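You operate a simulated robot arm through the tools that you are given. There is no shell and no other tool. Be economical: measure what you need, move in short steps, check, and stop when the job is done.

Carry out the task below with a simulated two-armed robot. There is one attempt and no reset: what you move stays moved.

TASK
Carry the dark wide sieve with both arms and set it on the sorting bench top. Open the bottom blue drawer, take the blue tape roll from there and leave it on the shelf of the small steel table, then shut the drawer. Open the middle blue drawer, fetch the yellow tub and set it inside and shut the drawer again. Push the soak tank cover shut. Take the purple pad and put it on the top of the middle wall bench. Open the fitting bench drawer, take the blue tin and put it inside and shut the drawer again. Open the wash tank heater door. The order is free. Set down upright: yellow tub, blue tin.
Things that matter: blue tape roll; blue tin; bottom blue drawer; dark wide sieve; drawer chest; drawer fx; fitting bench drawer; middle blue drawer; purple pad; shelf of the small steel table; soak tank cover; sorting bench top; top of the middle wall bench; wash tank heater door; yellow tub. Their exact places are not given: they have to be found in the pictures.

Only the result counts: the job must be done as asked and must still hold three seconds after the hand-in. Knocking over, shifting, dropping, spilling or breaking anything else fails it. A push-on lid holds only when it is set on centred and level and pressed home; a screw cap is set on level and turned clockwise until tight.

THE ROBOT
Two 7-joint arms with two-finger parallel grippers on one trunk, on a base that drives. Base frame: it is fixed to the floor where the robot stands at the start and does not move with it; the origin is under the middle of the robot, x ahead of it, y to its left, z up; the surface under the hand at the start is at about z = 800. Lengths are in mm, angles in degrees, forces in N, time in s.
The left shoulder is at the start at [62, 197, 1079], the right one opposite. With the tool pointing down near the work surface each hand reaches from about 300 to 720 mm from the robot's upright axis, wherever it stands, measured 20 degrees to its own side. Places, roughly: blue tape roll (7x7x4 cm) [-5400, 9500, 300]; blue tin (8x8x9 cm) [-3400, 7700, 800]; bottom blue drawer [-5200, 9400, 300]; dark wide sieve (46x21x6 cm) [500, -100, 800]; drawer chest [-5200, 9600, 500]; drawer fx [1200, 9300, 600]; fitting bench drawer [1200, 9200, 700]; middle blue drawer [-5200, 9400, 500]; purple pad (6x5x5 cm) [-7400, 6900, 500]; shelf of the small steel table [-3600, 7800, 400]; soak tank cover [-5100, 7300, 1100]; sorting bench top [3200, 1700, 800]; top of the middle wall bench [-7300, 4600, 500]; wash tank heater door [-5600, 2400, 800]; yellow tub (12x10x15 cm) [-4200, 9500, 1000]. Payload 1.57 kg a hand.
The TCP of each hand is the grasp point between the finger pads, 30 mm short of the fingertips. In the tool frame z runs along the fingers and y along their closing line. Largest opening 110 mm; finger width 24, thickness 12; the body of the gripper, 48 by 112 mm, starts 78 mm behind the TCP.
Orientation is that of the tool frame in the base frame, as a unit quaternion [x, y, z, w]. With the fingers straight down and closing along the base's y, the tool's x points along the base's -x, its y along +y and its z along -z.

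THE INTERFACE
- The arms move only by the tool play_rows. It takes "left_steps", "right_steps" or both (then of equal length, played together; a hand with none holds still); each is a list of rows, each a list of 7 numbers: the shift along the tool's x, y, z in units of 50 mm (1.0 is 50 mm), then the turn, a rotation vector about the tool's x, y, z in units of 8 degrees (1.0 is 8 degrees), then the finger opening in mm, from 0 to 110. In form: [[dx, dy, dz, rx, ry, rz, grip], ...]. A call has 1 to 8 rows; each row shifts and turns the commanded pose from where the row before left it, along the tool's axes as they then stand. A call with a number of a shift or a turn outside -1 to 1 is refused whole. Rows are played at 5 a second. More than 50 mm and 8.6 degrees between two rows, or a gripper value outside its range, and nothing of the call is played. Where a pose cannot be reached the arm comes as near as it can. A force on the tool above 40 N (or 10 N above the force at the start of the call, whichever is more), or a blocked arm, ends the call early, and 0.2 s more pass. Each finger travels about 72 mm/s and halts on what it meets, pressing with about 40 N; the grip force reading is that of the motor and also rises with nothing between the fingers. The clock runs only during rows and for 0.2 s after the last one: add rows that do not move to give the fingers time. It gives the time, the measured TCP pose, the force on the tool (base axes), the opening and the grip force at its end, in the units of the frame above (readings bear some noise), with the torque about the TCP (base axes, N m) and any sound that the robot's microphone picked up, and new pictures: "show" is both (left out), scene, wrist or none (wrist: the cameras of the hands that moved).
- Cameras (640 x 400 px; columns grow to the right, rows downward): "scene" is now at [91.5, -14.3, 1641.6]; the picture's right is [-0.20, -0.98, 0.00], its down [-0.90, 0.18, -0.40] and it looks along [0.39, -0.08, -0.92] (base axes); focal length 283 px, centre (320, 200). "left" rides on the left gripper at [70, -16, -141] in its tool frame; the picture's right is [0.23, 0.97, 0.00], its down [-0.85, 0.20, -0.48] and it looks along [-0.47, 0.11, 0.88] (tool axes); focal length 222 px, centre (320, 200). "right" rides on the right gripper at [70, 16, -141] in its tool frame; the picture's right is [-0.23, 0.97, 0.00], its down [-0.85, -0.20, -0.48] and it looks along [-0.47, -0.11, 0.88] (tool axes); focal length 222 px, centre (320, 200).
- lift_body(by): slides the trunk up (or, below 0, down) by that many mm; the arms and the scene camera ride with it, the base frame stays. It gives what a move gives, with no picture.
- drive_base(legs): drives the robot by 1 to 6 legs, each [ahead, left, turn to the left] in mm, mm and degrees, along the robot's own axes; the way and the turn of a leg run together, so that a leg with both is an arc; at most 1500 mm and 180 degrees a leg. The arms and the cameras ride along, it lands a little off, and it stops where it bumps. It gives what a move gives, and a new picture of the scene camera.
- turn_head(pan, tilt): turns the head with the scene camera to pan (to the left, within 86 degrees either way) and tilt (down, from -29 to 69), counted from straight ahead of the robot. It gives what a move gives, and a new picture of the scene camera.
- locate(camera, pixels): there is no depth. For up to 12 entries [column, row, z] of the newest picture of that camera ("zoom" is the newest enlarged one), the place [x, y] in the base frame at which the ray of that pixel passes the height z, good to about 3 mm. It takes no simulated time.
- zoom(camera, box): a new picture of the part [left, top, right, bottom] of that camera's present view, enlarged. It takes no simulated time.
- close_job(): hands the job in; it is judged then, once.

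Keep the steps short. Do not move on a guess: measure, check each grasp and each placing, and mend mistakes. In all there are 329 turns and 360 pictures (those below and enlarged ones count). Leave the grippers open and the arms clear of the work at the hand-in unless told otherwise, and finish with a single line.

The tools are called after "Call:" as a command line: name --argument value ..., lists and objects as JSON in quotes. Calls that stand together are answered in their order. play_rows: Moves the arms, as the interface text tells. Its arguments: {"type":"object","properties":{"left_steps":{"type":"array","items":{"type":"array","items":{"type":"number"}}},"right_steps":{"type":"array","items":{"type":"array","items":{"type":"number"}}},"show":{"type":"string","enum":["both","scene","wrist","none"]}},"required":[]} The other tools are called the same way: lift_body (by) slides the trunk up or down; drive_base (legs) drives the base; turn_head (pan, tilt) turns the head that bears the scene camera; locate (camera, pixels) gives the place at which the rays of pixels pass given heights; zoom (camera, box) takes an enlarged picture of a part of a camera's view; close_job () hands the job in.

At the start:

```text
clock: 0.0
left_tool_pos: [430.3, 132.7, 1063.5]
left_tcp_rot: [0.0, 1.0, 0.0, -0.001]
left_contact_force: [1.2, 1.2, -0.2]
left_wrist_torque: [-0.01, 0.02, 0.02]
left_opening: 109.9
left_finger_force: 0.0
right_tool_pos: [384.4, -235.5, 1078.3]
right_tcp_rot: [-0.001, 1.0, 0.0, -0.001]
right_contact_force: [-0.3, -0.3, 1.0]
right_wrist_torque: [-0.02, 0.0, 0.0]
right_opening: 110.2
right_finger_force: 0.0
trunk travel left (down, up): [-675.0, 315.0]
robot x, y, heading: [-0.5, 0.2, -0.1]
head pan, tilt: [-11.3, 66.3]
```

scene: 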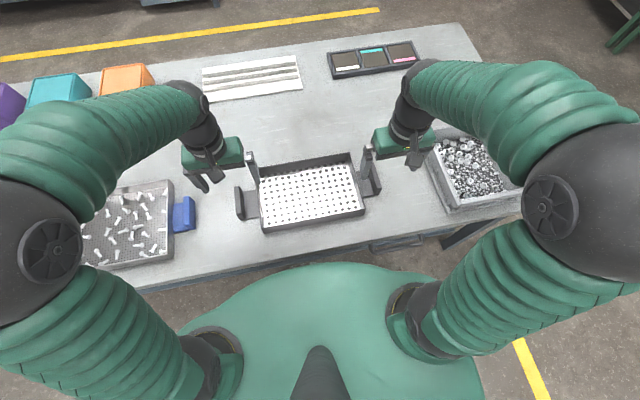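
right: 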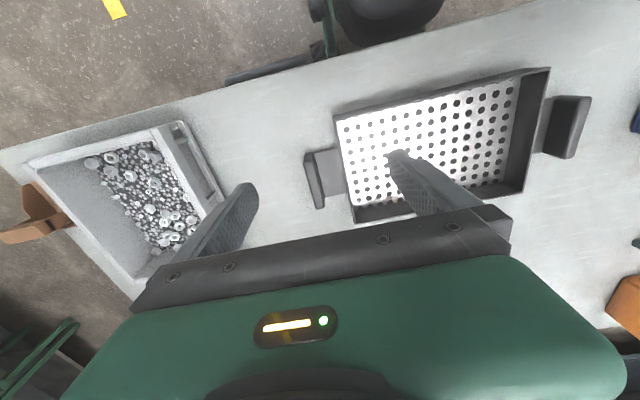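
left: 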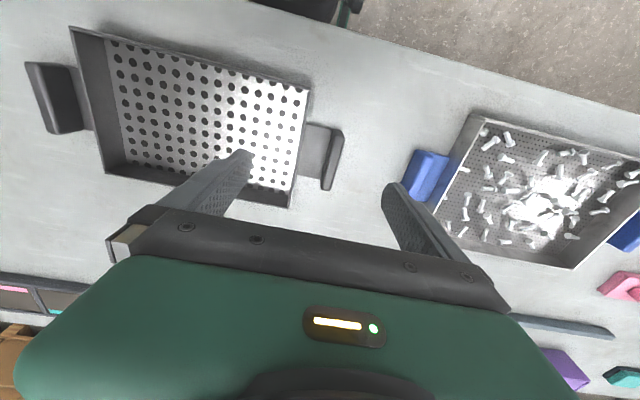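

I see the dark wide sieve with handles at about (245,205) and (370,180). I zoom in to read the handles.

Call:
zoom --camera "scene" --box '[220, 130, 400, 242]'

Call:
zoom --camera "left" --box '[0, 0, 360, 225]'

```text
3.56 times, centred on (310, 186) of scene
```

zoom: 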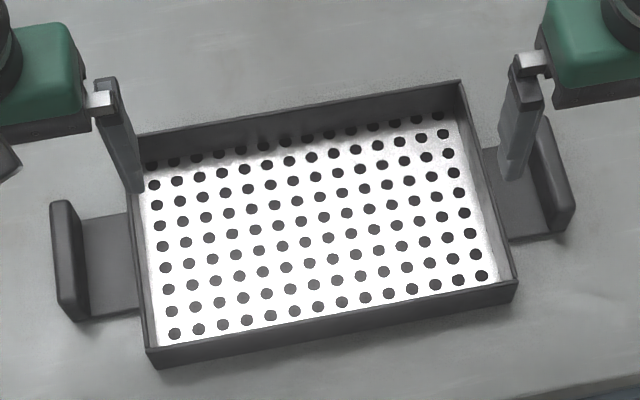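

```text
1.78 times, centred on (180, 112) of left
```

zoom: 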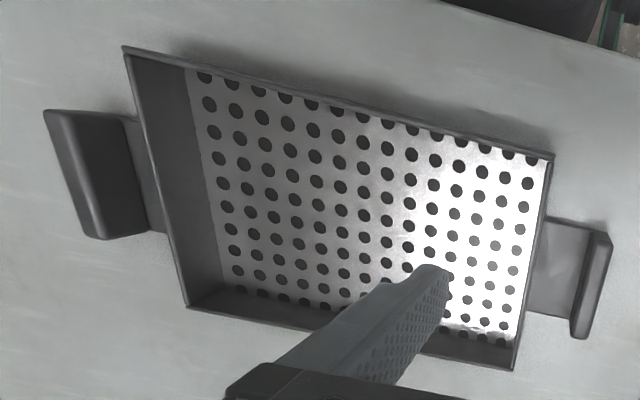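

Now I zoom on each handle in the scene view to measure them.

Call:
zoom --camera "scene" --box '[225, 170, 289, 210]'

Call:
zoom --camera "scene" --box '[340, 155, 404, 195]'

Call:
locate --camera "scene" --pixels '[[258.5, 167, 860], [350, 153, 860], [364, 210, 860], [263, 229, 860], [236, 187, 860], [241, 217, 860], [373.5, 163, 860], [381, 187, 860]]'

```text
10.00 times, centred on (257, 190) of scene
```

zoom: 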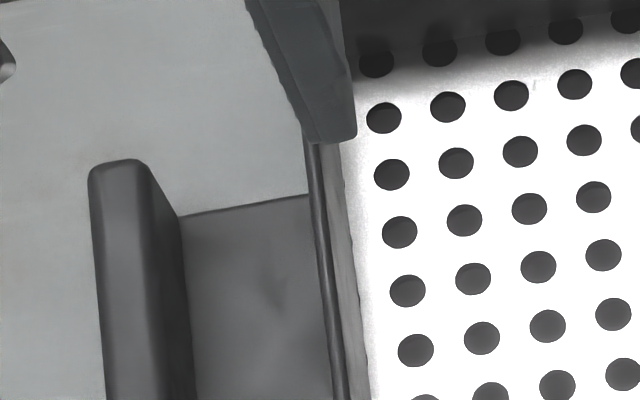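

```text
10.00 times, centred on (372, 175) of scene
```

zoom: 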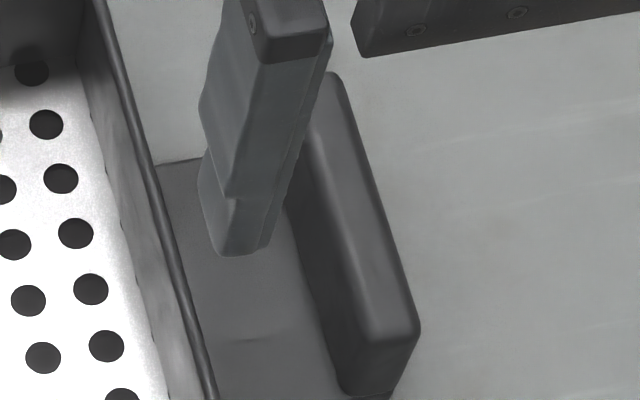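

```text
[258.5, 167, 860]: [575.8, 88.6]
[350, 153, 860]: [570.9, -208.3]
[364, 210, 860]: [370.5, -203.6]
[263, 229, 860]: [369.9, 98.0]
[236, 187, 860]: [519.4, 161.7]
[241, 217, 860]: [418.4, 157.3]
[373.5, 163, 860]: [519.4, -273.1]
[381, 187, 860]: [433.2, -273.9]
```

The sieve lies square to me. I measure the handle tops at several heights, using the known 460 mm length.

Call:
locate --camera "scene" --pixels '[[234, 188, 860], [234, 188, 840], [234, 188, 820], [382, 188, 860], [382, 188, 840], [382, 188, 820], [239.5, 188, 850], [376, 188, 850]]'

Call:
zoom --camera "right" --box '[290, 50, 610, 250]'

```text
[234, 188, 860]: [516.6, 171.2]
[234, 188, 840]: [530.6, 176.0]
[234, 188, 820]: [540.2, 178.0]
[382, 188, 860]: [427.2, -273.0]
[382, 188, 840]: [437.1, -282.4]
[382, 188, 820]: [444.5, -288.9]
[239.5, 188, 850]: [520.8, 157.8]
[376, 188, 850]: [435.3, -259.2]
```

```text
2.00 times, centred on (450, 150) of right
```

zoom: 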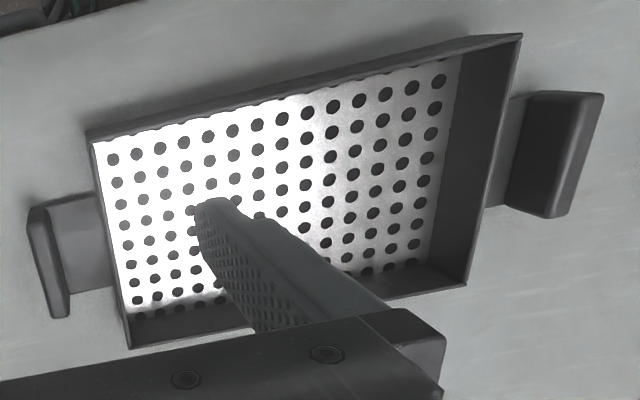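

Bars are about 17 mm thick at z≈840, centred near y=167 and y=−273, x≈480. I bring both hands above the handles with fingers at 70 mm.

Call:
play_rows --left_steps '[[-0.25, 0.17, 0.8, 0, 0, 0, 70], [-0.25, 0.17, 0.8, 0, 0, 0, 70], [-0.25, 0.17, 0.8, 0, 0, 0, 70], [-0.25, 0.17, 0.8, 0, 0, 0, 70], [0, 0, 0, 0, 0, 0, 70]]' --right_steps '[[-0.48, -0.19, 0.87, 0, 0, 0, 70], [-0.48, -0.19, 0.87, 0, 0, 0, 70], [-0.48, -0.19, 0.87, 0, 0, 0, 70], [-0.48, -0.19, 0.87, 0, 0, 0, 70], [0, 0, 0, 0, 0, 0, 70]]'

```text
refused: row 1 steps farther than a row can; nothing moved
```

The combined step was too long; I split it into more rows.

Call:
play_rows --left_steps '[[-0.2, 0.137, 0.64, 0, 0, 0, 70], [-0.2, 0.137, 0.64, 0, 0, 0, 70], [-0.2, 0.137, 0.64, 0, 0, 0, 70], [-0.2, 0.137, 0.64, 0, 0, 0, 70], [-0.2, 0.137, 0.64, 0, 0, 0, 70], [0, 0, 0, 0, 0, 0, 70]]' --right_steps '[[-0.384, -0.152, 0.7, 0, 0, 0, 70], [-0.384, -0.152, 0.7, 0, 0, 0, 70], [-0.384, -0.152, 0.7, 0, 0, 0, 70], [-0.384, -0.152, 0.7, 0, 0, 0, 70], [-0.384, -0.152, 0.7, 0, 0, 0, 70], [0, 0, 0, 0, 0, 0, 70]]'

```text
clock: 1.4
left_tool_pos: [479.4, 167.3, 907.2]
left_tcp_rot: [0.001, 1.0, 0.0, 0.001]
left_contact_force: [-0.4, 0.1, -0.6]
left_wrist_torque: [0.0, -0.03, -0.02]
left_opening: 69.8
left_finger_force: 0.0
right_tool_pos: [480.0, -275.6, 904.6]
right_tcp_rot: [0.0, 1.0, 0.0, 0.001]
right_contact_force: [-0.2, -1.1, -0.2]
right_wrist_torque: [0.02, -0.01, 0.01]
right_opening: 70.1
right_finger_force: 0.0
trunk travel left (down, up): [-675.0, 315.0]
robot x, y, heading: [-0.1, 4.3, 0.1]
head pan, tilt: [-11.3, 66.3]
```

scene: 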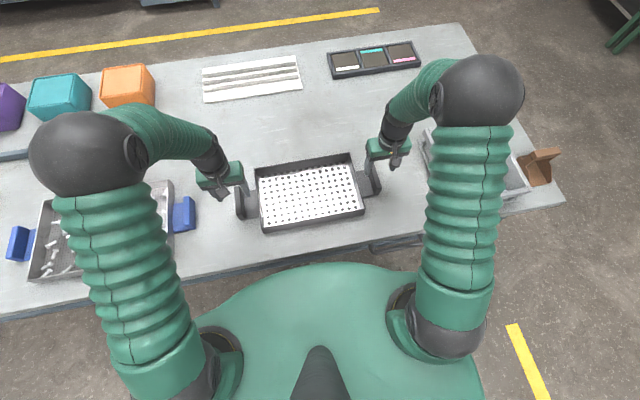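
right: 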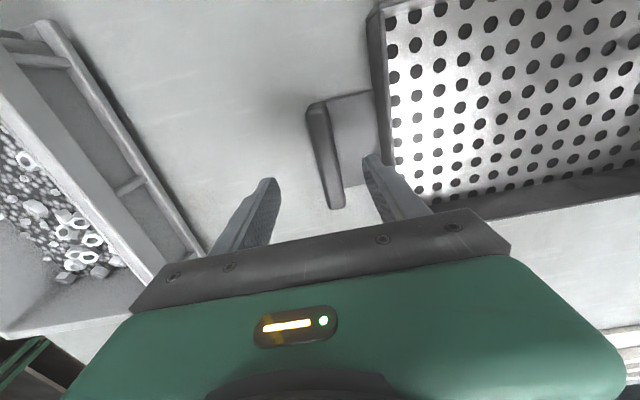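
left: 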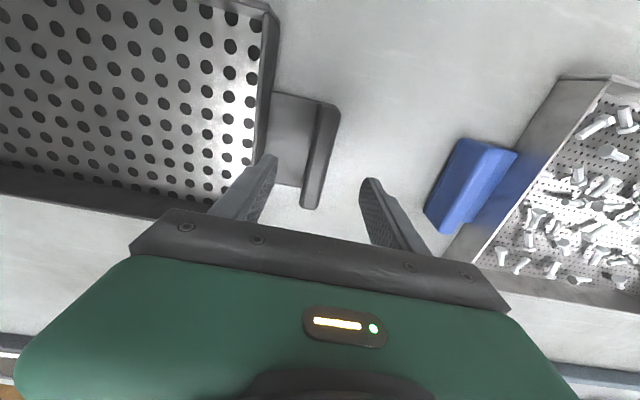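

I measure the bar tops with the wrist cameras: left bar near (322,105)–(312,205), right bar near (318,105)–(335,205).

Call:
locate --camera "left" --pixels '[[319, 104, 840], [339, 106, 840], [302, 207, 840], [317, 208, 840], [270, 120, 860], [270, 93, 815]]'

Call:
locate --camera "right" --pixels '[[306, 104, 840], [324, 102, 840], [333, 208, 840], [346, 205, 840], [380, 120, 860], [372, 92, 815]]'

Call:
zoom --camera "left" --box '[230, 70, 390, 220]'

```text
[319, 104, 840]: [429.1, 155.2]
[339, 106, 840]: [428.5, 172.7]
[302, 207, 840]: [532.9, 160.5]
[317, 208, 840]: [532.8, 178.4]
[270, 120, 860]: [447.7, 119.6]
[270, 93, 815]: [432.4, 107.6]
```

```text
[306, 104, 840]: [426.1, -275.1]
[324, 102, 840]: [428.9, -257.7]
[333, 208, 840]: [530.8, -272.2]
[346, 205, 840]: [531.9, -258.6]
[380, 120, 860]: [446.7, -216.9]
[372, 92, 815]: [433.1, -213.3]
```

```text
2.67 times, centred on (310, 145) of left
```

zoom: 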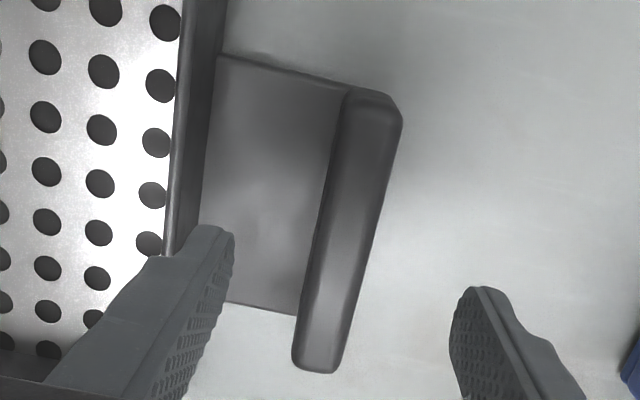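

Bar centres: left y≈166, right y≈−268. I correct the right hand and descend slowly, watching the force.

Call:
play_rows --left_steps '[[0, -0.02, 0.4, 0, 0, 0, 70], [0, 0, 0.4, 0, 0, 0, 70], [0, 0, 0.2, 0, 0, 0, 70], [0, 0, 0, 0, 0, 0, 70]]' --right_steps '[[0, 0.14, 0.4, 0, 0, 0, 70], [0, 0, 0.38, 0, 0, 0, 70], [0, 0, 0.18, 0, 0, 0, 70], [0, 0, 0, 0, 0, 0, 70]]' --show "wrist"

```text
clock: 2.4
left_tool_pos: [479.8, 167.0, 855.3]
left_tcp_rot: [0.0, 1.0, 0.0, -0.001]
left_contact_force: [-0.5, 0.6, -0.7]
left_wrist_torque: [-0.02, 0.01, 0.0]
left_opening: 69.9
left_finger_force: 0.1
right_tool_pos: [480.7, -268.0, 854.9]
right_tcp_rot: [0.0, 1.0, 0.0, 0.0]
right_contact_force: [-0.1, 0.4, 0.8]
right_wrist_torque: [-0.01, -0.01, -0.01]
right_opening: 70.3
right_finger_force: 0.1
trunk travel left (down, up): [-675.0, 315.0]
robot x, y, heading: [-1.0, -0.4, -0.1]
head pan, tilt: [-11.3, 66.3]
```

right: 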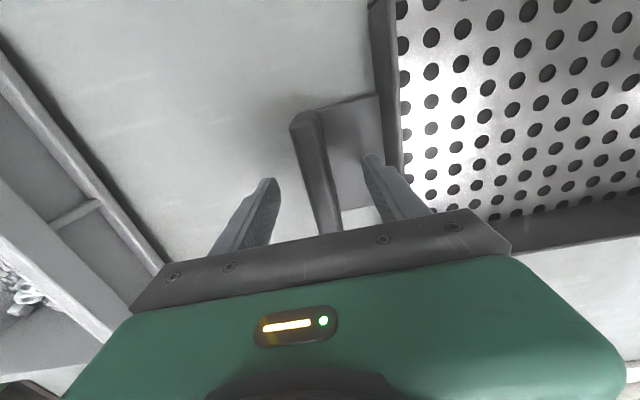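
left: 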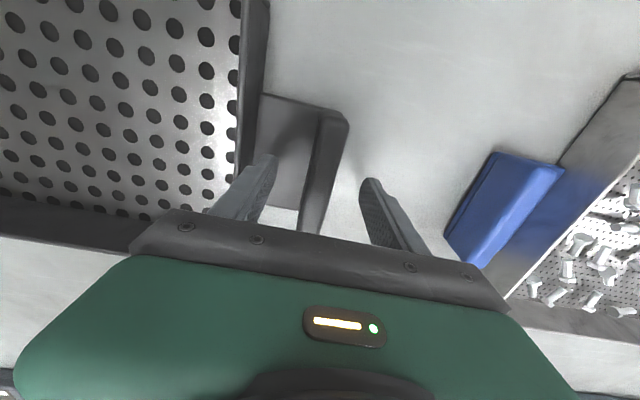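

Tips at z≈825 and no touch yet. I go lower in 5 mm steps.

Call:
play_rows --left_steps '[[0, 0, 0.1, 0, 0, 0, 70], [0, 0, 0.1, 0, 0, 0, 70], [0, 0, 0, 0, 0, 0, 70]]' --right_steps '[[0, 0, 0.1, 0, 0, 0, 70], [0, 0, 0.1, 0, 0, 0, 70], [0, 0, 0, 0, 0, 0, 70]]' --show "none"

```text
clock: 3.2
left_tool_pos: [479.4, 168.0, 845.3]
left_tcp_rot: [-0.001, 1.0, 0.0, 0.0]
left_contact_force: [-0.5, -0.8, 0.5]
left_wrist_torque: [0.01, -0.01, -0.02]
left_opening: 70.0
left_finger_force: 0.0
right_tool_pos: [481.4, -267.6, 845.8]
right_tcp_rot: [-0.001, 1.0, 0.0, 0.0]
right_contact_force: [0.2, 0.8, 0.4]
right_wrist_torque: [0.02, -0.02, -0.03]
right_opening: 70.0
right_finger_force: 0.1
trunk travel left (down, up): [-675.0, 315.0]
robot x, y, heading: [1.8, -0.7, 0.1]
head pan, tilt: [-11.3, 66.3]
```

Still free; one more small step, then I close both.

Call:
play_rows --left_steps '[[0, 0, 0.1, 0, 0, 0, 70], [0, 0, 0, 0, 0, 0, 40], [0, 0, 0, 0, 0, 0, 10], [0, 0, 0, 0, 0, 0, 5], [0, 0, 0, 0, 0, 0, 5]]' --right_steps '[[0, 0, 0.1, 0, 0, 0, 70], [0, 0, 0, 0, 0, 0, 40], [0, 0, 0, 0, 0, 0, 10], [0, 0, 0, 0, 0, 0, 5], [0, 0, 0, 0, 0, 0, 5]]' --show "wrist"

```text
clock: 4.4
left_tool_pos: [479.9, 166.7, 840.9]
left_tcp_rot: [0.0, 1.0, 0.0, 0.0]
left_contact_force: [0.6, -3.9, 19.3]
left_wrist_torque: [-0.3, 0.56, 0.06]
left_opening: 19.9
left_finger_force: 33.8
right_tool_pos: [479.4, -268.0, 841.4]
right_tcp_rot: [0.0, 1.0, 0.0, 0.001]
right_contact_force: [1.8, 3.7, 9.6]
right_wrist_torque: [-0.21, 0.34, 0.13]
right_opening: 19.9
right_finger_force: 33.5
trunk travel left (down, up): [-675.0, 315.0]
robot x, y, heading: [-3.4, -3.1, -0.1]
head pan, tilt: [-11.3, 66.3]
```

right: 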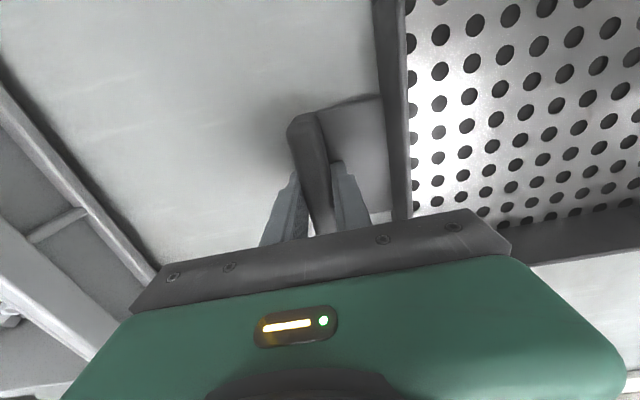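
left: 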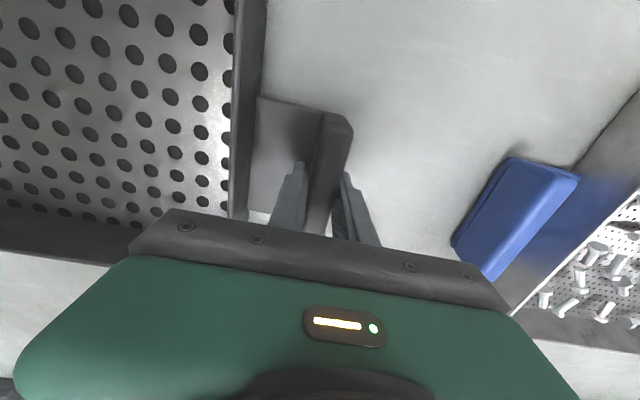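

Both bars are gripped (20 mm). I lift with the trunk so both hands rise together.

Call:
lift_body --by 150

Call:
turn_head --pan 30 --tilt 15

```text
clock: 6.2
left_tool_pos: [481.0, 166.7, 989.7]
left_tcp_rot: [0.0, 1.0, 0.0, 0.0]
left_contact_force: [1.1, -5.8, -0.5]
left_wrist_torque: [-0.29, -0.07, 0.18]
left_opening: 19.9
left_finger_force: 33.6
right_tool_pos: [481.1, -269.2, 988.9]
right_tcp_rot: [0.0, 1.0, 0.0, -0.001]
right_contact_force: [-0.3, 5.0, -4.1]
right_wrist_torque: [-0.27, 0.09, 0.12]
right_opening: 19.4
right_finger_force: 33.9
trunk travel left (down, up): [-825.0, 165.0]
robot x, y, heading: [0.9, 2.2, 0.2]
head pan, tilt: [-11.3, 66.3]
```

```text
clock: 7.3
left_tool_pos: [480.2, 166.3, 988.6]
left_tcp_rot: [0.001, 1.0, -0.001, 0.0]
left_contact_force: [0.1, -6.2, -1.8]
left_wrist_torque: [-0.27, -0.16, 0.2]
left_opening: 19.6
left_finger_force: 33.9
right_tool_pos: [481.0, -267.7, 990.1]
right_tcp_rot: [0.0, 1.0, 0.0, -0.001]
right_contact_force: [-0.4, 5.5, -2.6]
right_wrist_torque: [-0.29, 0.15, 0.15]
right_opening: 19.4
right_finger_force: 33.4
trunk travel left (down, up): [-825.0, 165.0]
robot x, y, heading: [-2.4, -2.9, 0.1]
head pan, tilt: [30.0, 15.0]
```

scene: 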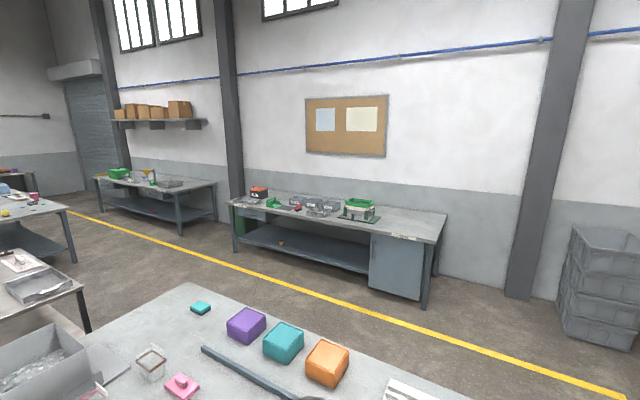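

The sorting bench is likely the one in the middle, (340,215). I measure its top edges.

Call:
locate --camera "scene" --pixels '[[228, 203, 800], [446, 213, 800], [434, 243, 800], [283, 196, 800], [104, 178, 800], [180, 195, 800], [215, 184, 800], [360, 220, 800], [190, 284, 800], [65, 207, 800], [82, 284, 800], [560, 200, 800]]'

Call:
zoom --camera "scene" --box '[210, 150, 470, 312]'

```text
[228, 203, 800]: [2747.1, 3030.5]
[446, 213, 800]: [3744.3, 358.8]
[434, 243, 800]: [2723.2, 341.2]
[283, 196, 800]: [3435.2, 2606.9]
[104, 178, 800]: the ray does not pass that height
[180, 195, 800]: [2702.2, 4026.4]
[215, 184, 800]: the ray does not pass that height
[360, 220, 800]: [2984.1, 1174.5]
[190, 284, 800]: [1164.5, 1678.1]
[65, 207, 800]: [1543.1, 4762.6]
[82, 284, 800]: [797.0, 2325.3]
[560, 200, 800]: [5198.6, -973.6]
```

```text
2.46 times, centred on (340, 231) of scene
```

zoom: 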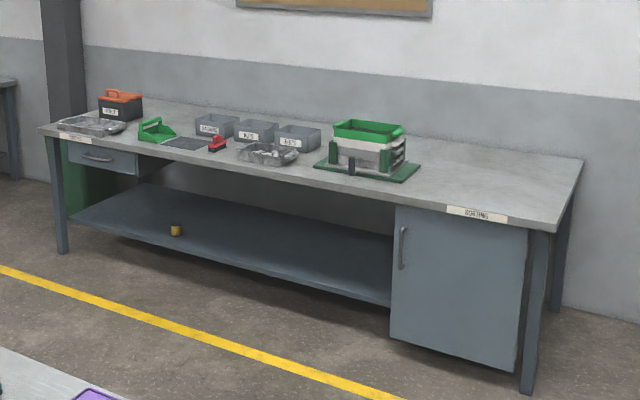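

The bench top's near edge is x≈2725, its right end y≈350. I look right before planning the drive.

Call:
turn_head --pan -30 --tilt 25

Call:
turn_head --pan -80 --tilt 30

Call:
turn_head --pan 85 --tilt 25

```text
clock: 8.7
left_tool_pos: [480.5, 166.6, 989.8]
left_tcp_rot: [0.0, 1.0, -0.001, 0.0]
left_contact_force: [1.2, -6.2, -0.9]
left_wrist_torque: [-0.33, -0.11, 0.19]
left_opening: 19.5
left_finger_force: 33.3
right_tool_pos: [481.4, -268.0, 990.5]
right_tcp_rot: [0.0, 1.0, 0.0, 0.0]
right_contact_force: [-0.8, 5.7, -3.3]
right_wrist_torque: [-0.31, 0.09, 0.17]
right_opening: 19.7
right_finger_force: 33.7
trunk travel left (down, up): [-825.0, 165.0]
robot x, y, heading: [0.3, 0.7, -0.0]
head pan, tilt: [-30.0, 25.0]
```

scene: 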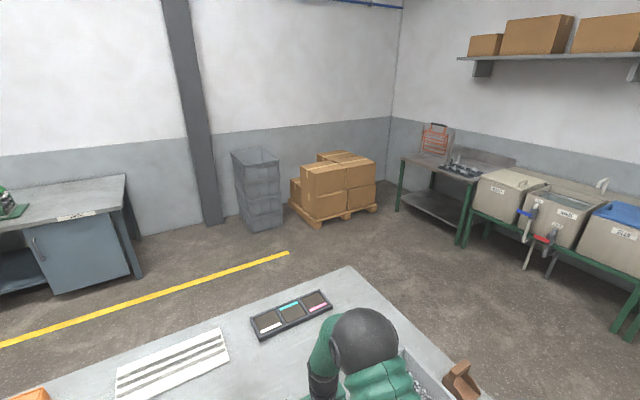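

```text
clock: 9.8
left_tool_pos: [481.1, 166.6, 991.0]
left_tcp_rot: [0.0, 1.0, 0.0, 0.0]
left_contact_force: [1.2, -7.1, -1.4]
left_wrist_torque: [-0.27, -0.01, 0.2]
left_opening: 19.8
left_finger_force: 34.0
right_tool_pos: [481.4, -268.3, 989.8]
right_tcp_rot: [0.0, 1.0, 0.0, 0.0]
right_contact_force: [-0.5, 6.8, -3.5]
right_wrist_torque: [-0.28, 0.02, 0.14]
right_opening: 19.8
right_finger_force: 33.4
trunk travel left (down, up): [-825.0, 165.0]
robot x, y, heading: [-0.1, 2.0, -0.2]
head pan, tilt: [-80.0, 30.0]
```

scene: 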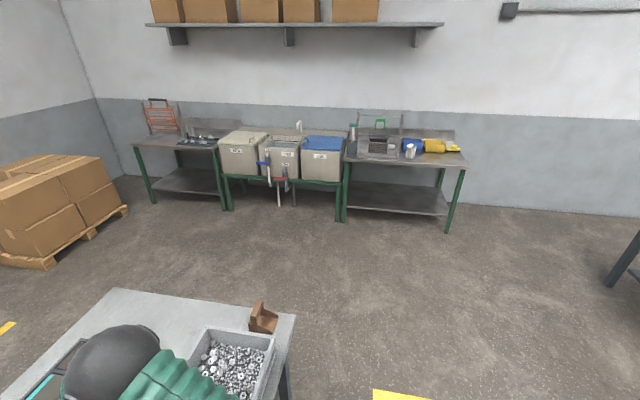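

```text
clock: 12.3
left_tool_pos: [481.7, 166.8, 989.6]
left_tcp_rot: [0.0, 1.0, 0.0, -0.001]
left_contact_force: [0.6, -8.3, -0.1]
left_wrist_torque: [-0.26, 0.06, 0.15]
left_opening: 19.7
left_finger_force: 33.3
right_tool_pos: [481.6, -268.5, 989.3]
right_tcp_rot: [-0.001, 1.0, 0.0, 0.0]
right_contact_force: [-1.2, 7.6, -3.0]
right_wrist_torque: [-0.26, -0.04, 0.13]
right_opening: 19.9
right_finger_force: 33.9
trunk travel left (down, up): [-825.0, 165.0]
robot x, y, heading: [-2.2, -0.7, 0.0]
head pan, tilt: [85.0, 25.0]
```

scene: 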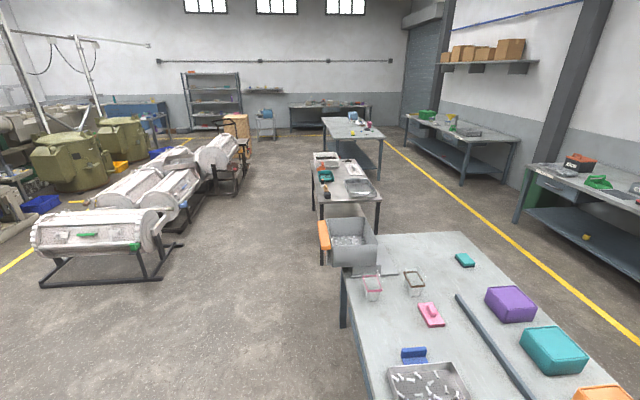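

Space to the right is clear (benches on the right wall are far off). I back up, strafe right past the bench end, go ahead, and strafe left in front of the sorting bench.

Call:
drive_base --legs '[[-350, 0, 0], [0, -1450, 0], [1100, 0, 0], [950, 0, 0], [0, 1100, 0], [0, 1050, 0]]'

Call:
turn_head --pan 0 --tilt 35

```text
clock: 41.1
left_tool_pos: [2018.4, 927.0, 990.0]
left_tcp_rot: [-0.032, 0.999, 0.0, 0.001]
left_contact_force: [0.6, -7.4, -1.6]
left_wrist_torque: [-0.12, 0.02, 0.21]
left_opening: 19.8
left_finger_force: 33.4
right_tool_pos: [2047.0, 493.0, 988.7]
right_tcp_rot: [-0.032, 0.999, 0.002, 0.0]
right_contact_force: [-1.5, 8.0, -2.7]
right_wrist_torque: [-0.2, -0.03, 0.15]
right_opening: 19.6
right_finger_force: 33.7
trunk travel left (down, up): [-825.0, 165.0]
robot x, y, heading: [1548.6, 733.4, 3.6]
head pan, tilt: [85.0, 25.0]
```

scene: 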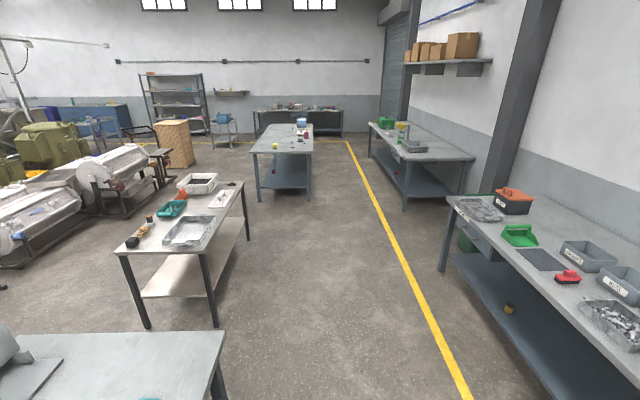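

```text
clock: 42.7
left_tool_pos: [2016.0, 929.5, 990.8]
left_tcp_rot: [-0.031, 1.0, 0.0, 0.001]
left_contact_force: [0.1, -0.5, -2.2]
left_wrist_torque: [-0.13, 0.12, 0.11]
left_opening: 19.7
left_finger_force: 34.3
right_tool_pos: [2044.5, 495.8, 991.2]
right_tcp_rot: [-0.032, 0.999, 0.0, 0.002]
right_contact_force: [-0.9, 1.4, -3.7]
right_wrist_torque: [-0.25, -0.21, 0.1]
right_opening: 19.5
right_finger_force: 34.1
trunk travel left (down, up): [-825.0, 165.0]
robot x, y, heading: [1549.1, 734.0, 3.6]
head pan, tilt: [0.0, 35.0]
```

scene: 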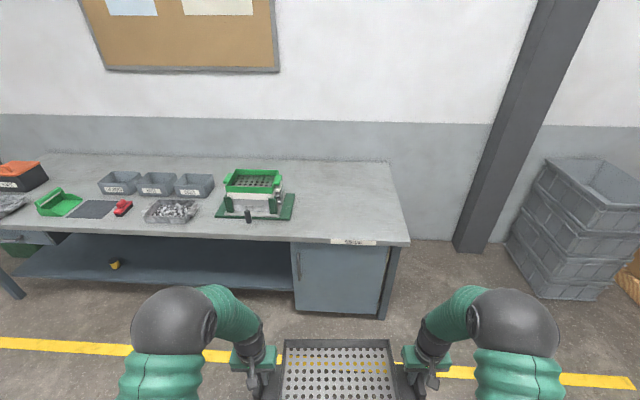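

The free space is right of the green mat, (300–400, 165–240). I measure its bounds.

Call:
locate --camera "scene" --pixels '[[409, 241, 800], [290, 219, 800], [296, 194, 800], [390, 163, 800], [292, 240, 800], [100, 233, 800], [245, 222, 800]]'

Call:
zoom --camera "scene" --box '[210, 150, 430, 290]'

```text
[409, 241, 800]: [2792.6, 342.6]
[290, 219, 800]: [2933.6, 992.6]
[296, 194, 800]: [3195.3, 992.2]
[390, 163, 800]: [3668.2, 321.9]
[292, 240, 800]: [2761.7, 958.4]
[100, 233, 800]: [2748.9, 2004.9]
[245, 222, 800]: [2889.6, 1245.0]
```

```text
2.86 times, centred on (320, 220) of scene
```

zoom: 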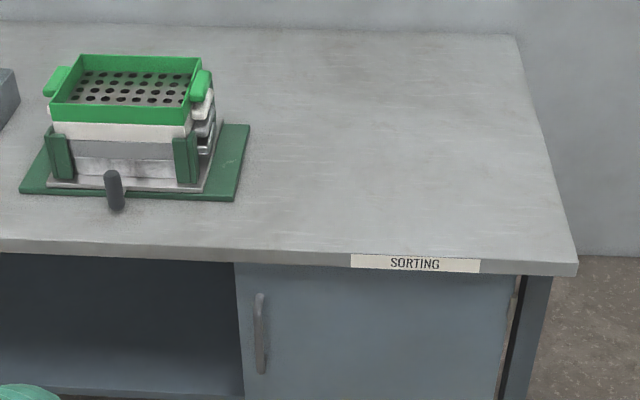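

I straighten the heading and drive up so that the sieve's centre lands near (2955, 683).

Call:
drive_base --legs '[[0, 0, -3.6], [925, 0, 0]]'

Call:
turn_head --pan 0 --tilt 60

```text
clock: 48.0
left_tool_pos: [2948.2, 902.6, 991.5]
left_tcp_rot: [-0.003, 1.0, 0.0, 0.001]
left_contact_force: [1.0, -1.6, -1.3]
left_wrist_torque: [-0.09, -0.01, 0.15]
left_opening: 19.6
left_finger_force: 33.4
right_tool_pos: [2950.1, 469.1, 991.5]
right_tcp_rot: [-0.002, 1.0, 0.0, 0.001]
right_contact_force: [-0.2, 1.1, -3.3]
right_wrist_torque: [-0.17, -0.01, 0.12]
right_opening: 19.5
right_finger_force: 33.6
trunk travel left (down, up): [-825.0, 165.0]
robot x, y, heading: [2474.3, 735.6, 0.3]
head pan, tilt: [0.0, 35.0]
```

scene: 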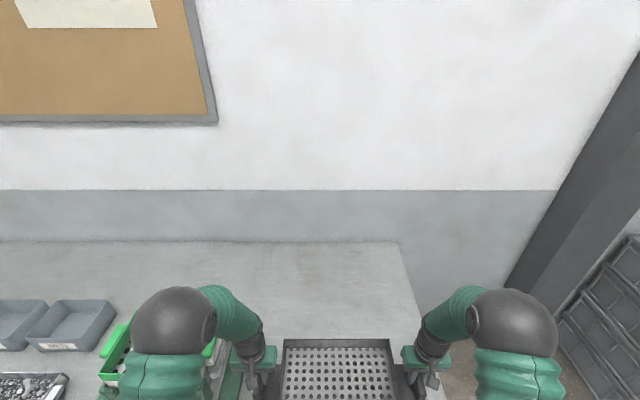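

```text
clock: 48.9
left_tool_pos: [2948.0, 903.5, 991.7]
left_tcp_rot: [-0.003, 1.0, 0.0, 0.002]
left_contact_force: [0.6, -0.4, -0.9]
left_wrist_torque: [-0.11, 0.15, 0.12]
left_opening: 19.9
left_finger_force: 33.6
right_tool_pos: [2950.0, 469.5, 990.7]
right_tcp_rot: [-0.003, 1.0, 0.0, 0.001]
right_contact_force: [-0.5, 0.2, -3.1]
right_wrist_torque: [-0.23, -0.17, 0.14]
right_opening: 20.0
right_finger_force: 33.6
trunk travel left (down, up): [-825.0, 165.0]
robot x, y, heading: [2468.7, 734.7, 0.4]
head pan, tilt: [0.0, 60.0]
```

scene: 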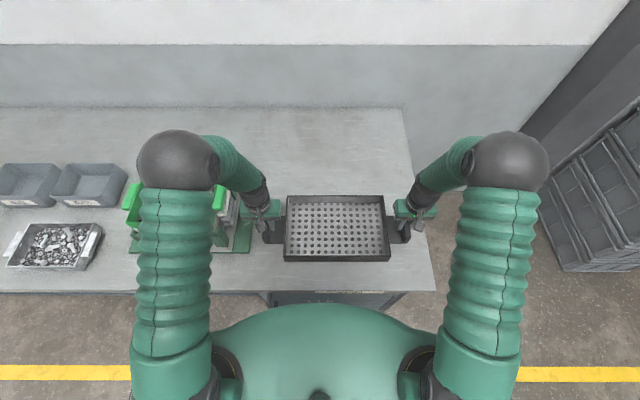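

The left hand is close to the green mat (edge y≈993). I shift 35 mm right, then lower until close to the top.

Call:
drive_base --legs '[[0, -35, 0]]'

Call:
lift_body --by -130

Call:
zoom --camera "left" --box '[0, 0, 640, 400]'

```text
clock: 49.8
left_tool_pos: [2947.7, 875.8, 990.5]
left_tcp_rot: [-0.001, 1.0, -0.003, 0.002]
left_contact_force: [-1.3, 1.1, 1.3]
left_wrist_torque: [-0.62, -0.62, -0.26]
left_opening: 19.6
left_finger_force: 33.9
right_tool_pos: [2949.3, 442.6, 993.1]
right_tcp_rot: [-0.002, 1.0, -0.003, 0.002]
right_contact_force: [1.7, 0.3, -5.4]
right_wrist_torque: [-0.69, 0.65, -0.26]
right_opening: 19.7
right_finger_force: 34.1
trunk travel left (down, up): [-825.0, 165.0]
robot x, y, heading: [2470.5, 699.9, 0.3]
head pan, tilt: [0.0, 60.0]
```

scene: 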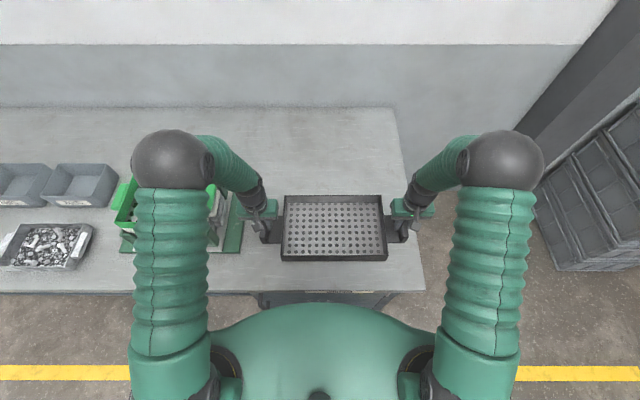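

```text
clock: 51.3
left_tool_pos: [2944.9, 873.8, 862.1]
left_tcp_rot: [-0.002, 1.0, -0.002, 0.003]
left_contact_force: [0.0, 0.7, -0.3]
left_wrist_torque: [-0.31, -0.23, 0.02]
left_opening: 19.7
left_finger_force: 33.6
right_tool_pos: [2947.6, 440.1, 863.8]
right_tcp_rot: [-0.001, 1.0, -0.002, 0.003]
right_contact_force: [-0.1, -0.3, -3.9]
right_wrist_torque: [-0.38, 0.24, -0.24]
right_opening: 19.8
right_finger_force: 33.7
trunk travel left (down, up): [-695.0, 295.0]
robot x, y, heading: [2469.3, 701.8, 0.2]
head pan, tilt: [0.0, 60.0]
```

```text
1.00 times, centred on (320, 200) of left (not enlarged: the box is as wide or as high as the picture)
```

zoom: 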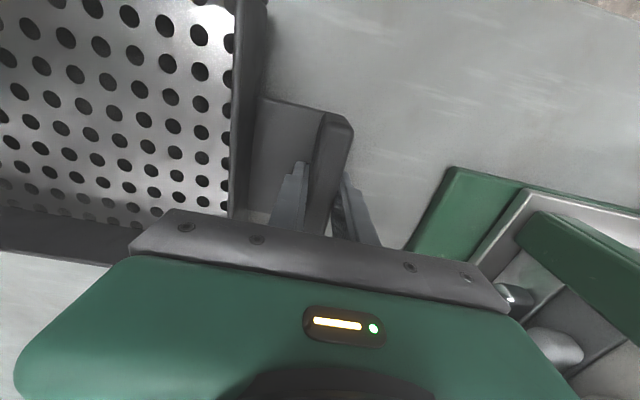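

Clear of the mat. I lower the rest until the load rests on the bench.

Call:
lift_body --by -17

Call:
lift_body --by -4

```text
clock: 52.0
left_tool_pos: [2944.9, 871.5, 845.8]
left_tcp_rot: [-0.002, 1.0, -0.001, 0.003]
left_contact_force: [1.0, 0.3, -1.8]
left_wrist_torque: [0.11, 0.09, 0.21]
left_opening: 19.7
left_finger_force: 33.6
right_tool_pos: [2947.2, 437.5, 846.1]
right_tcp_rot: [-0.002, 1.0, 0.0, 0.002]
right_contact_force: [-0.9, -0.8, -1.8]
right_wrist_torque: [0.01, -0.08, 0.23]
right_opening: 19.6
right_finger_force: 34.2
trunk travel left (down, up): [-678.0, 312.0]
robot x, y, heading: [2472.4, 700.9, 0.4]
head pan, tilt: [0.0, 60.0]
```

```text
clock: 52.5
left_tool_pos: [2943.7, 877.8, 841.7]
left_tcp_rot: [-0.002, 1.0, -0.004, 0.003]
left_contact_force: [0.8, 2.8, 16.6]
left_wrist_torque: [-0.26, 1.47, -0.32]
left_opening: 20.0
left_finger_force: 34.2
right_tool_pos: [2945.2, 444.6, 844.1]
right_tcp_rot: [-0.001, 1.0, -0.003, 0.002]
right_contact_force: [0.4, 2.5, -2.5]
right_wrist_torque: [-0.45, 0.58, -0.3]
right_opening: 19.9
right_finger_force: 33.9
trunk travel left (down, up): [-674.0, 316.0]
robot x, y, heading: [2469.3, 705.7, 0.3]
head pan, tilt: [0.0, 60.0]
```

Left end touches at z≈842; right end is ~2 mm up. One more small step.

Call:
lift_body --by -2

```text
clock: 53.0
left_tool_pos: [2944.2, 876.9, 840.9]
left_tcp_rot: [-0.001, 1.0, -0.004, 0.007]
left_contact_force: [1.7, 5.3, 34.6]
left_wrist_torque: [-0.02, 1.01, -0.57]
left_opening: 19.9
left_finger_force: 33.8
right_tool_pos: [2945.4, 443.2, 843.7]
right_tcp_rot: [-0.002, 1.0, -0.003, 0.004]
right_contact_force: [1.6, 2.3, 3.5]
right_wrist_torque: [0.18, 1.09, -0.27]
right_opening: 19.7
right_finger_force: 33.1
trunk travel left (down, up): [-672.0, 318.0]
robot x, y, heading: [2471.4, 695.5, 0.1]
head pan, tilt: [0.0, 60.0]
```

Touching on both sides. I open both hands gently, then rise.

Call:
play_rows --left_steps '[[0, 0, 0, 0, 0, 0, 30], [0, 0, 0, 0, 0, 0, 45], [0, 0, 0, 0, 0, 0, 55], [0, 0, 0, 0, 0, 0, 55]]' --right_steps '[[0, 0, 0, 0, 0, 0, 30], [0, 0, 0, 0, 0, 0, 45], [0, 0, 0, 0, 0, 0, 55], [0, 0, 0, 0, 0, 0, 55]]' --show "wrist"

Call:
lift_body --by 250

Call:
turn_head --pan 0 --tilt 65

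```text
clock: 53.7
left_tool_pos: [2946.1, 880.5, 841.2]
left_tcp_rot: [-0.004, 1.0, -0.003, 0.007]
left_contact_force: [-2.1, 10.7, 27.3]
left_wrist_torque: [-0.39, 0.39, -0.25]
left_opening: 45.6
left_finger_force: 0.0
right_tool_pos: [2945.4, 443.6, 843.5]
right_tcp_rot: [-0.002, 1.0, -0.004, 0.003]
right_contact_force: [0.0, -0.5, 1.6]
right_wrist_torque: [0.02, 0.03, 0.04]
right_opening: 53.8
right_finger_force: 0.2
trunk travel left (down, up): [-672.0, 318.0]
robot x, y, heading: [2468.3, 699.9, 0.3]
head pan, tilt: [0.0, 60.0]
stopped in row 3 (left hand): the force on the tool passed its limit at 50 N (the readings are from after the stop); the commanded pose is now the measured one
```

right: 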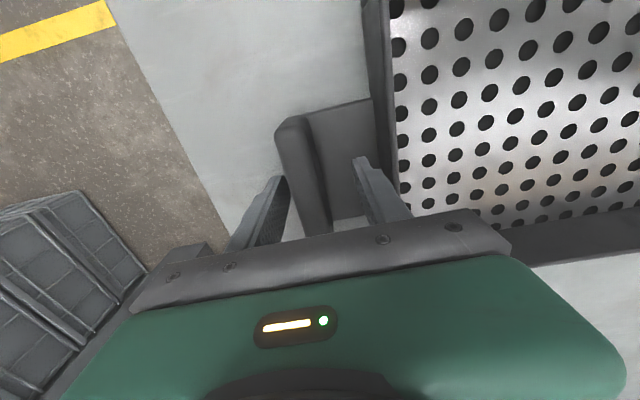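
left: 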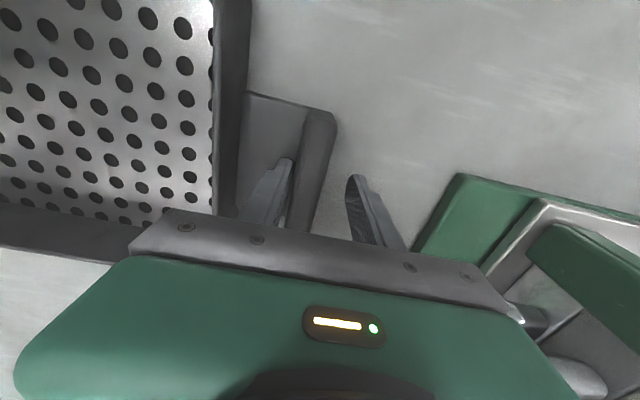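

```text
clock: 56.3
left_tool_pos: [2946.6, 877.5, 1090.3]
left_tcp_rot: [-0.003, 1.0, -0.003, 0.004]
left_contact_force: [1.0, 0.3, 0.3]
left_wrist_torque: [0.0, -0.01, 0.04]
left_opening: 54.9
left_finger_force: 0.1
right_tool_pos: [2946.4, 443.5, 1091.7]
right_tcp_rot: [-0.002, 1.0, -0.003, 0.003]
right_contact_force: [0.4, -0.1, -0.5]
right_wrist_torque: [-0.02, 0.02, -0.01]
right_opening: 55.2
right_finger_force: 0.0
trunk travel left (down, up): [-922.0, 68.0]
robot x, y, heading: [2468.6, 702.5, 0.2]
head pan, tilt: [0.0, 60.0]
```

```text
clock: 56.9
left_tool_pos: [2946.8, 877.7, 1090.0]
left_tcp_rot: [-0.004, 1.0, -0.003, 0.004]
left_contact_force: [0.7, 0.6, 0.9]
left_wrist_torque: [0.01, 0.02, 0.01]
left_opening: 55.0
left_finger_force: 0.1
right_tool_pos: [2947.4, 443.6, 1092.9]
right_tcp_rot: [-0.002, 1.0, -0.004, 0.004]
right_contact_force: [0.2, 0.2, 0.8]
right_wrist_torque: [-0.04, 0.02, -0.01]
right_opening: 55.2
right_finger_force: 0.0
trunk travel left (down, up): [-922.0, 68.0]
robot x, y, heading: [2470.4, 703.9, 0.1]
head pan, tilt: [0.0, 65.0]
```

scene: 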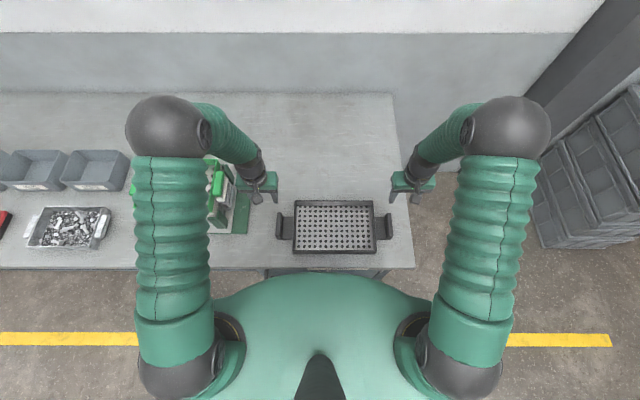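

The sieve stands level on the bench top. I back off, turn to face +y, and look along the aisle.

Call:
drive_base --legs '[[-520, 0, 0], [0, 0, 90]]'

Call:
turn_head --pan 25 --tilt 15

```text
clock: 63.8
left_tool_pos: [1773.6, 1172.1, 1089.1]
left_tcp_rot: [0.711, -0.703, -0.001, -0.006]
left_contact_force: [-0.2, 0.1, 0.4]
left_wrist_torque: [0.0, -0.01, -0.04]
left_opening: 55.1
left_finger_force: 0.2
right_tool_pos: [2208.6, 1174.3, 1091.6]
right_tcp_rot: [0.711, -0.703, 0.0, -0.004]
right_contact_force: [0.3, -0.4, 0.0]
right_wrist_torque: [0.03, 0.02, -0.01]
right_opening: 55.0
right_finger_force: 0.0
trunk travel left (down, up): [-922.0, 68.0]
robot x, y, heading: [1952.2, 699.7, 90.3]
head pan, tilt: [0.0, 65.0]
```

scene: 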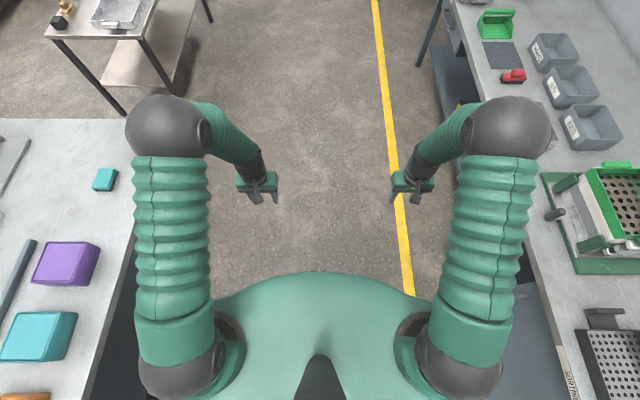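

```text
clock: 65.0
left_tool_pos: [1772.9, 1170.7, 1091.4]
left_tcp_rot: [0.712, -0.703, -0.002, -0.006]
left_contact_force: [-0.5, 0.3, 0.4]
left_wrist_torque: [-0.02, 0.01, 0.01]
left_opening: 54.9
left_finger_force: 0.2
right_tool_pos: [2208.2, 1173.4, 1092.2]
right_tcp_rot: [0.71, -0.704, -0.001, -0.005]
right_contact_force: [-1.0, 0.3, -1.0]
right_wrist_torque: [-0.01, -0.02, -0.02]
right_opening: 55.0
right_finger_force: 0.1
trunk travel left (down, up): [-922.0, 68.0]
robot x, y, heading: [1949.0, 698.2, 90.5]
head pan, tilt: [25.0, 15.0]
```

scene: 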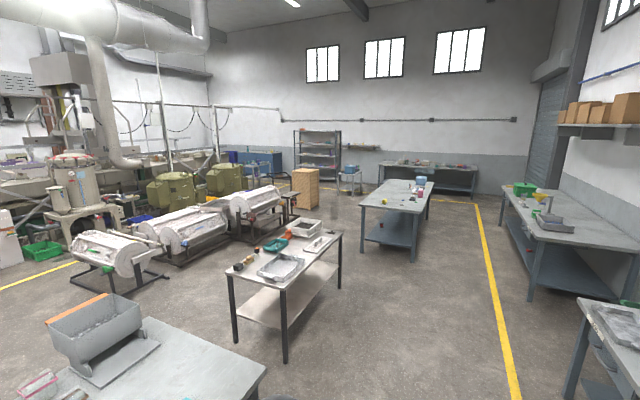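

I measure the tables' legs on the floor and yellow line.

Call:
locate --camera "scene" --pixels '[[285, 357, 0], [340, 288, 0], [236, 343, 0], [367, 240, 0], [413, 260, 0], [430, 222, 0], [505, 350, 0], [478, 208, 0], [532, 300, 0], [382, 186, 0], [475, 200, 0], [310, 208, 0]]'

Call:
zoom --camera "scene" --box '[130, 100, 530, 260]'

```text
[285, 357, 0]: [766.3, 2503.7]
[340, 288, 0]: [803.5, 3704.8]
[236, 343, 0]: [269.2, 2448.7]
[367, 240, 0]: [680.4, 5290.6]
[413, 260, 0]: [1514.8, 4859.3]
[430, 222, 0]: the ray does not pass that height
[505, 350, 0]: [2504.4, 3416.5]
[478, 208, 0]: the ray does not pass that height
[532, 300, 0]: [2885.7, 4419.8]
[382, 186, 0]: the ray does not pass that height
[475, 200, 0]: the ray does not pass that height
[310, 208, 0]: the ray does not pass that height
```

```text
1.60 times, centred on (330, 180) of scene
```

zoom: 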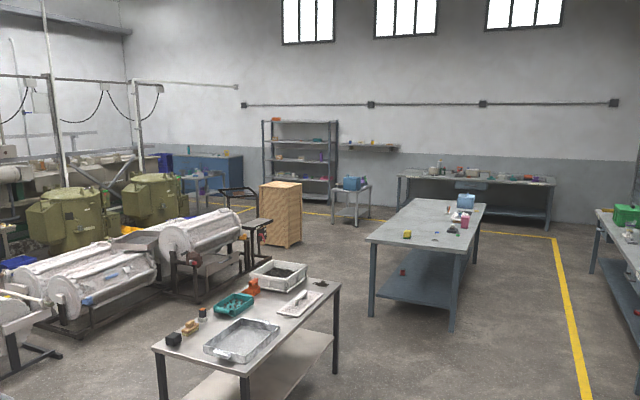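

The aisle is free. I drive along x≈2080 to y≈6700 in four legs.

Call:
drive_base --legs '[[1500, -110, 0], [1500, 0, 0], [1500, 0, 0], [1500, 0, 0]]'

Call:
turn_head --pan 50 --tilt 15

```text
refused: leg 1 is longer than a leg can be; nothing moved
```

```text
clock: 65.8
left_tool_pos: [1773.5, 1171.8, 1089.1]
left_tcp_rot: [0.711, -0.703, -0.001, -0.006]
left_contact_force: [-0.2, -0.3, 0.5]
left_wrist_torque: [-0.07, 0.02, 0.0]
left_opening: 54.8
left_finger_force: 0.2
right_tool_pos: [2207.2, 1173.3, 1093.4]
right_tcp_rot: [0.71, -0.704, 0.0, -0.006]
right_contact_force: [-0.8, 1.0, -1.0]
right_wrist_torque: [0.0, -0.02, 0.0]
right_opening: 55.1
right_finger_force: 0.1
trunk travel left (down, up): [-922.0, 68.0]
robot x, y, heading: [1952.2, 698.8, 90.6]
head pan, tilt: [50.0, 15.0]
```

scene: 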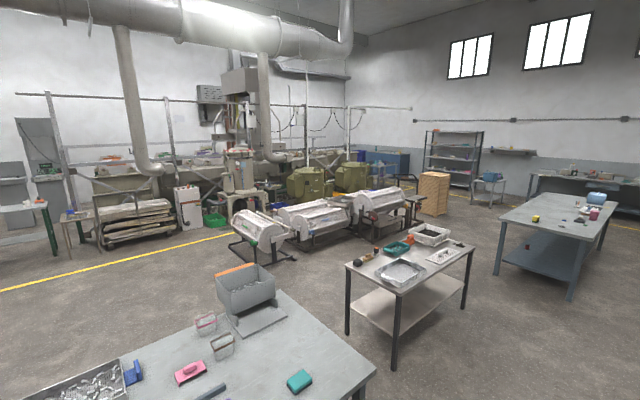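

Call:
drive_base --legs '[[1490, -110, -0.5], [1500, 0, 0], [1500, 0, 0], [1500, 0, 0]]'

Call:
turn_head --pan 70 --tilt 18

```text
clock: 94.3
left_tool_pos: [2165.2, 7159.9, 1090.3]
left_tcp_rot: [-0.675, 0.738, 0.001, 0.007]
left_contact_force: [0.4, 0.3, -0.4]
left_wrist_torque: [-0.02, 0.02, -0.03]
left_opening: 55.0
left_finger_force: 0.1
right_tool_pos: [2598.6, 7118.9, 1093.5]
right_tcp_rot: [-0.674, 0.739, 0.0, 0.006]
right_contact_force: [0.7, 0.3, 0.7]
right_wrist_torque: [-0.01, 0.0, 0.01]
right_opening: 55.0
right_finger_force: 0.1
trunk travel left (down, up): [-922.0, 68.0]
robot x, y, heading: [2293.9, 6670.4, 84.8]
head pan, tilt: [50.0, 15.0]
```

scene: 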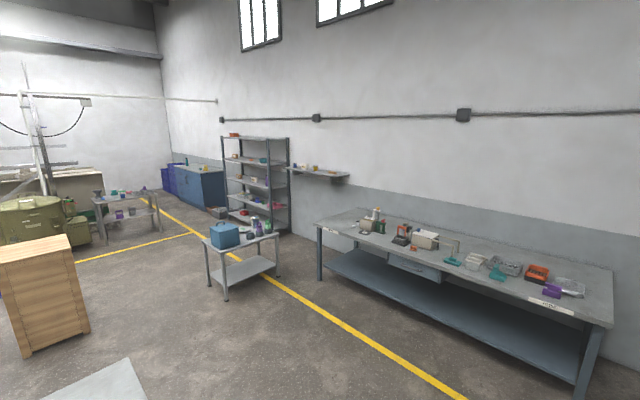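

```text
clock: 95.1
left_tool_pos: [2164.7, 7158.6, 1091.6]
left_tcp_rot: [-0.674, 0.738, 0.002, 0.007]
left_contact_force: [0.3, -0.5, -0.2]
left_wrist_torque: [0.01, -0.02, 0.0]
left_opening: 55.0
left_finger_force: 0.0
right_tool_pos: [2598.4, 7118.3, 1093.0]
right_tcp_rot: [-0.674, 0.739, 0.001, 0.005]
right_contact_force: [0.9, -0.3, -0.2]
right_wrist_torque: [0.03, 0.0, 0.0]
right_opening: 55.3
right_finger_force: 0.1
trunk travel left (down, up): [-922.0, 68.0]
robot x, y, heading: [2292.4, 6673.5, 84.8]
head pan, tilt: [70.0, 18.0]
```

scene: 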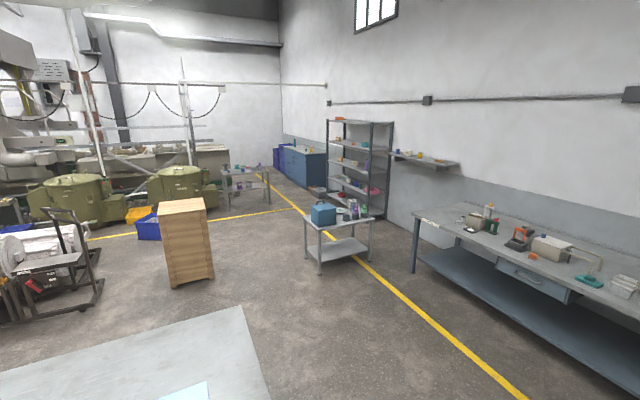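

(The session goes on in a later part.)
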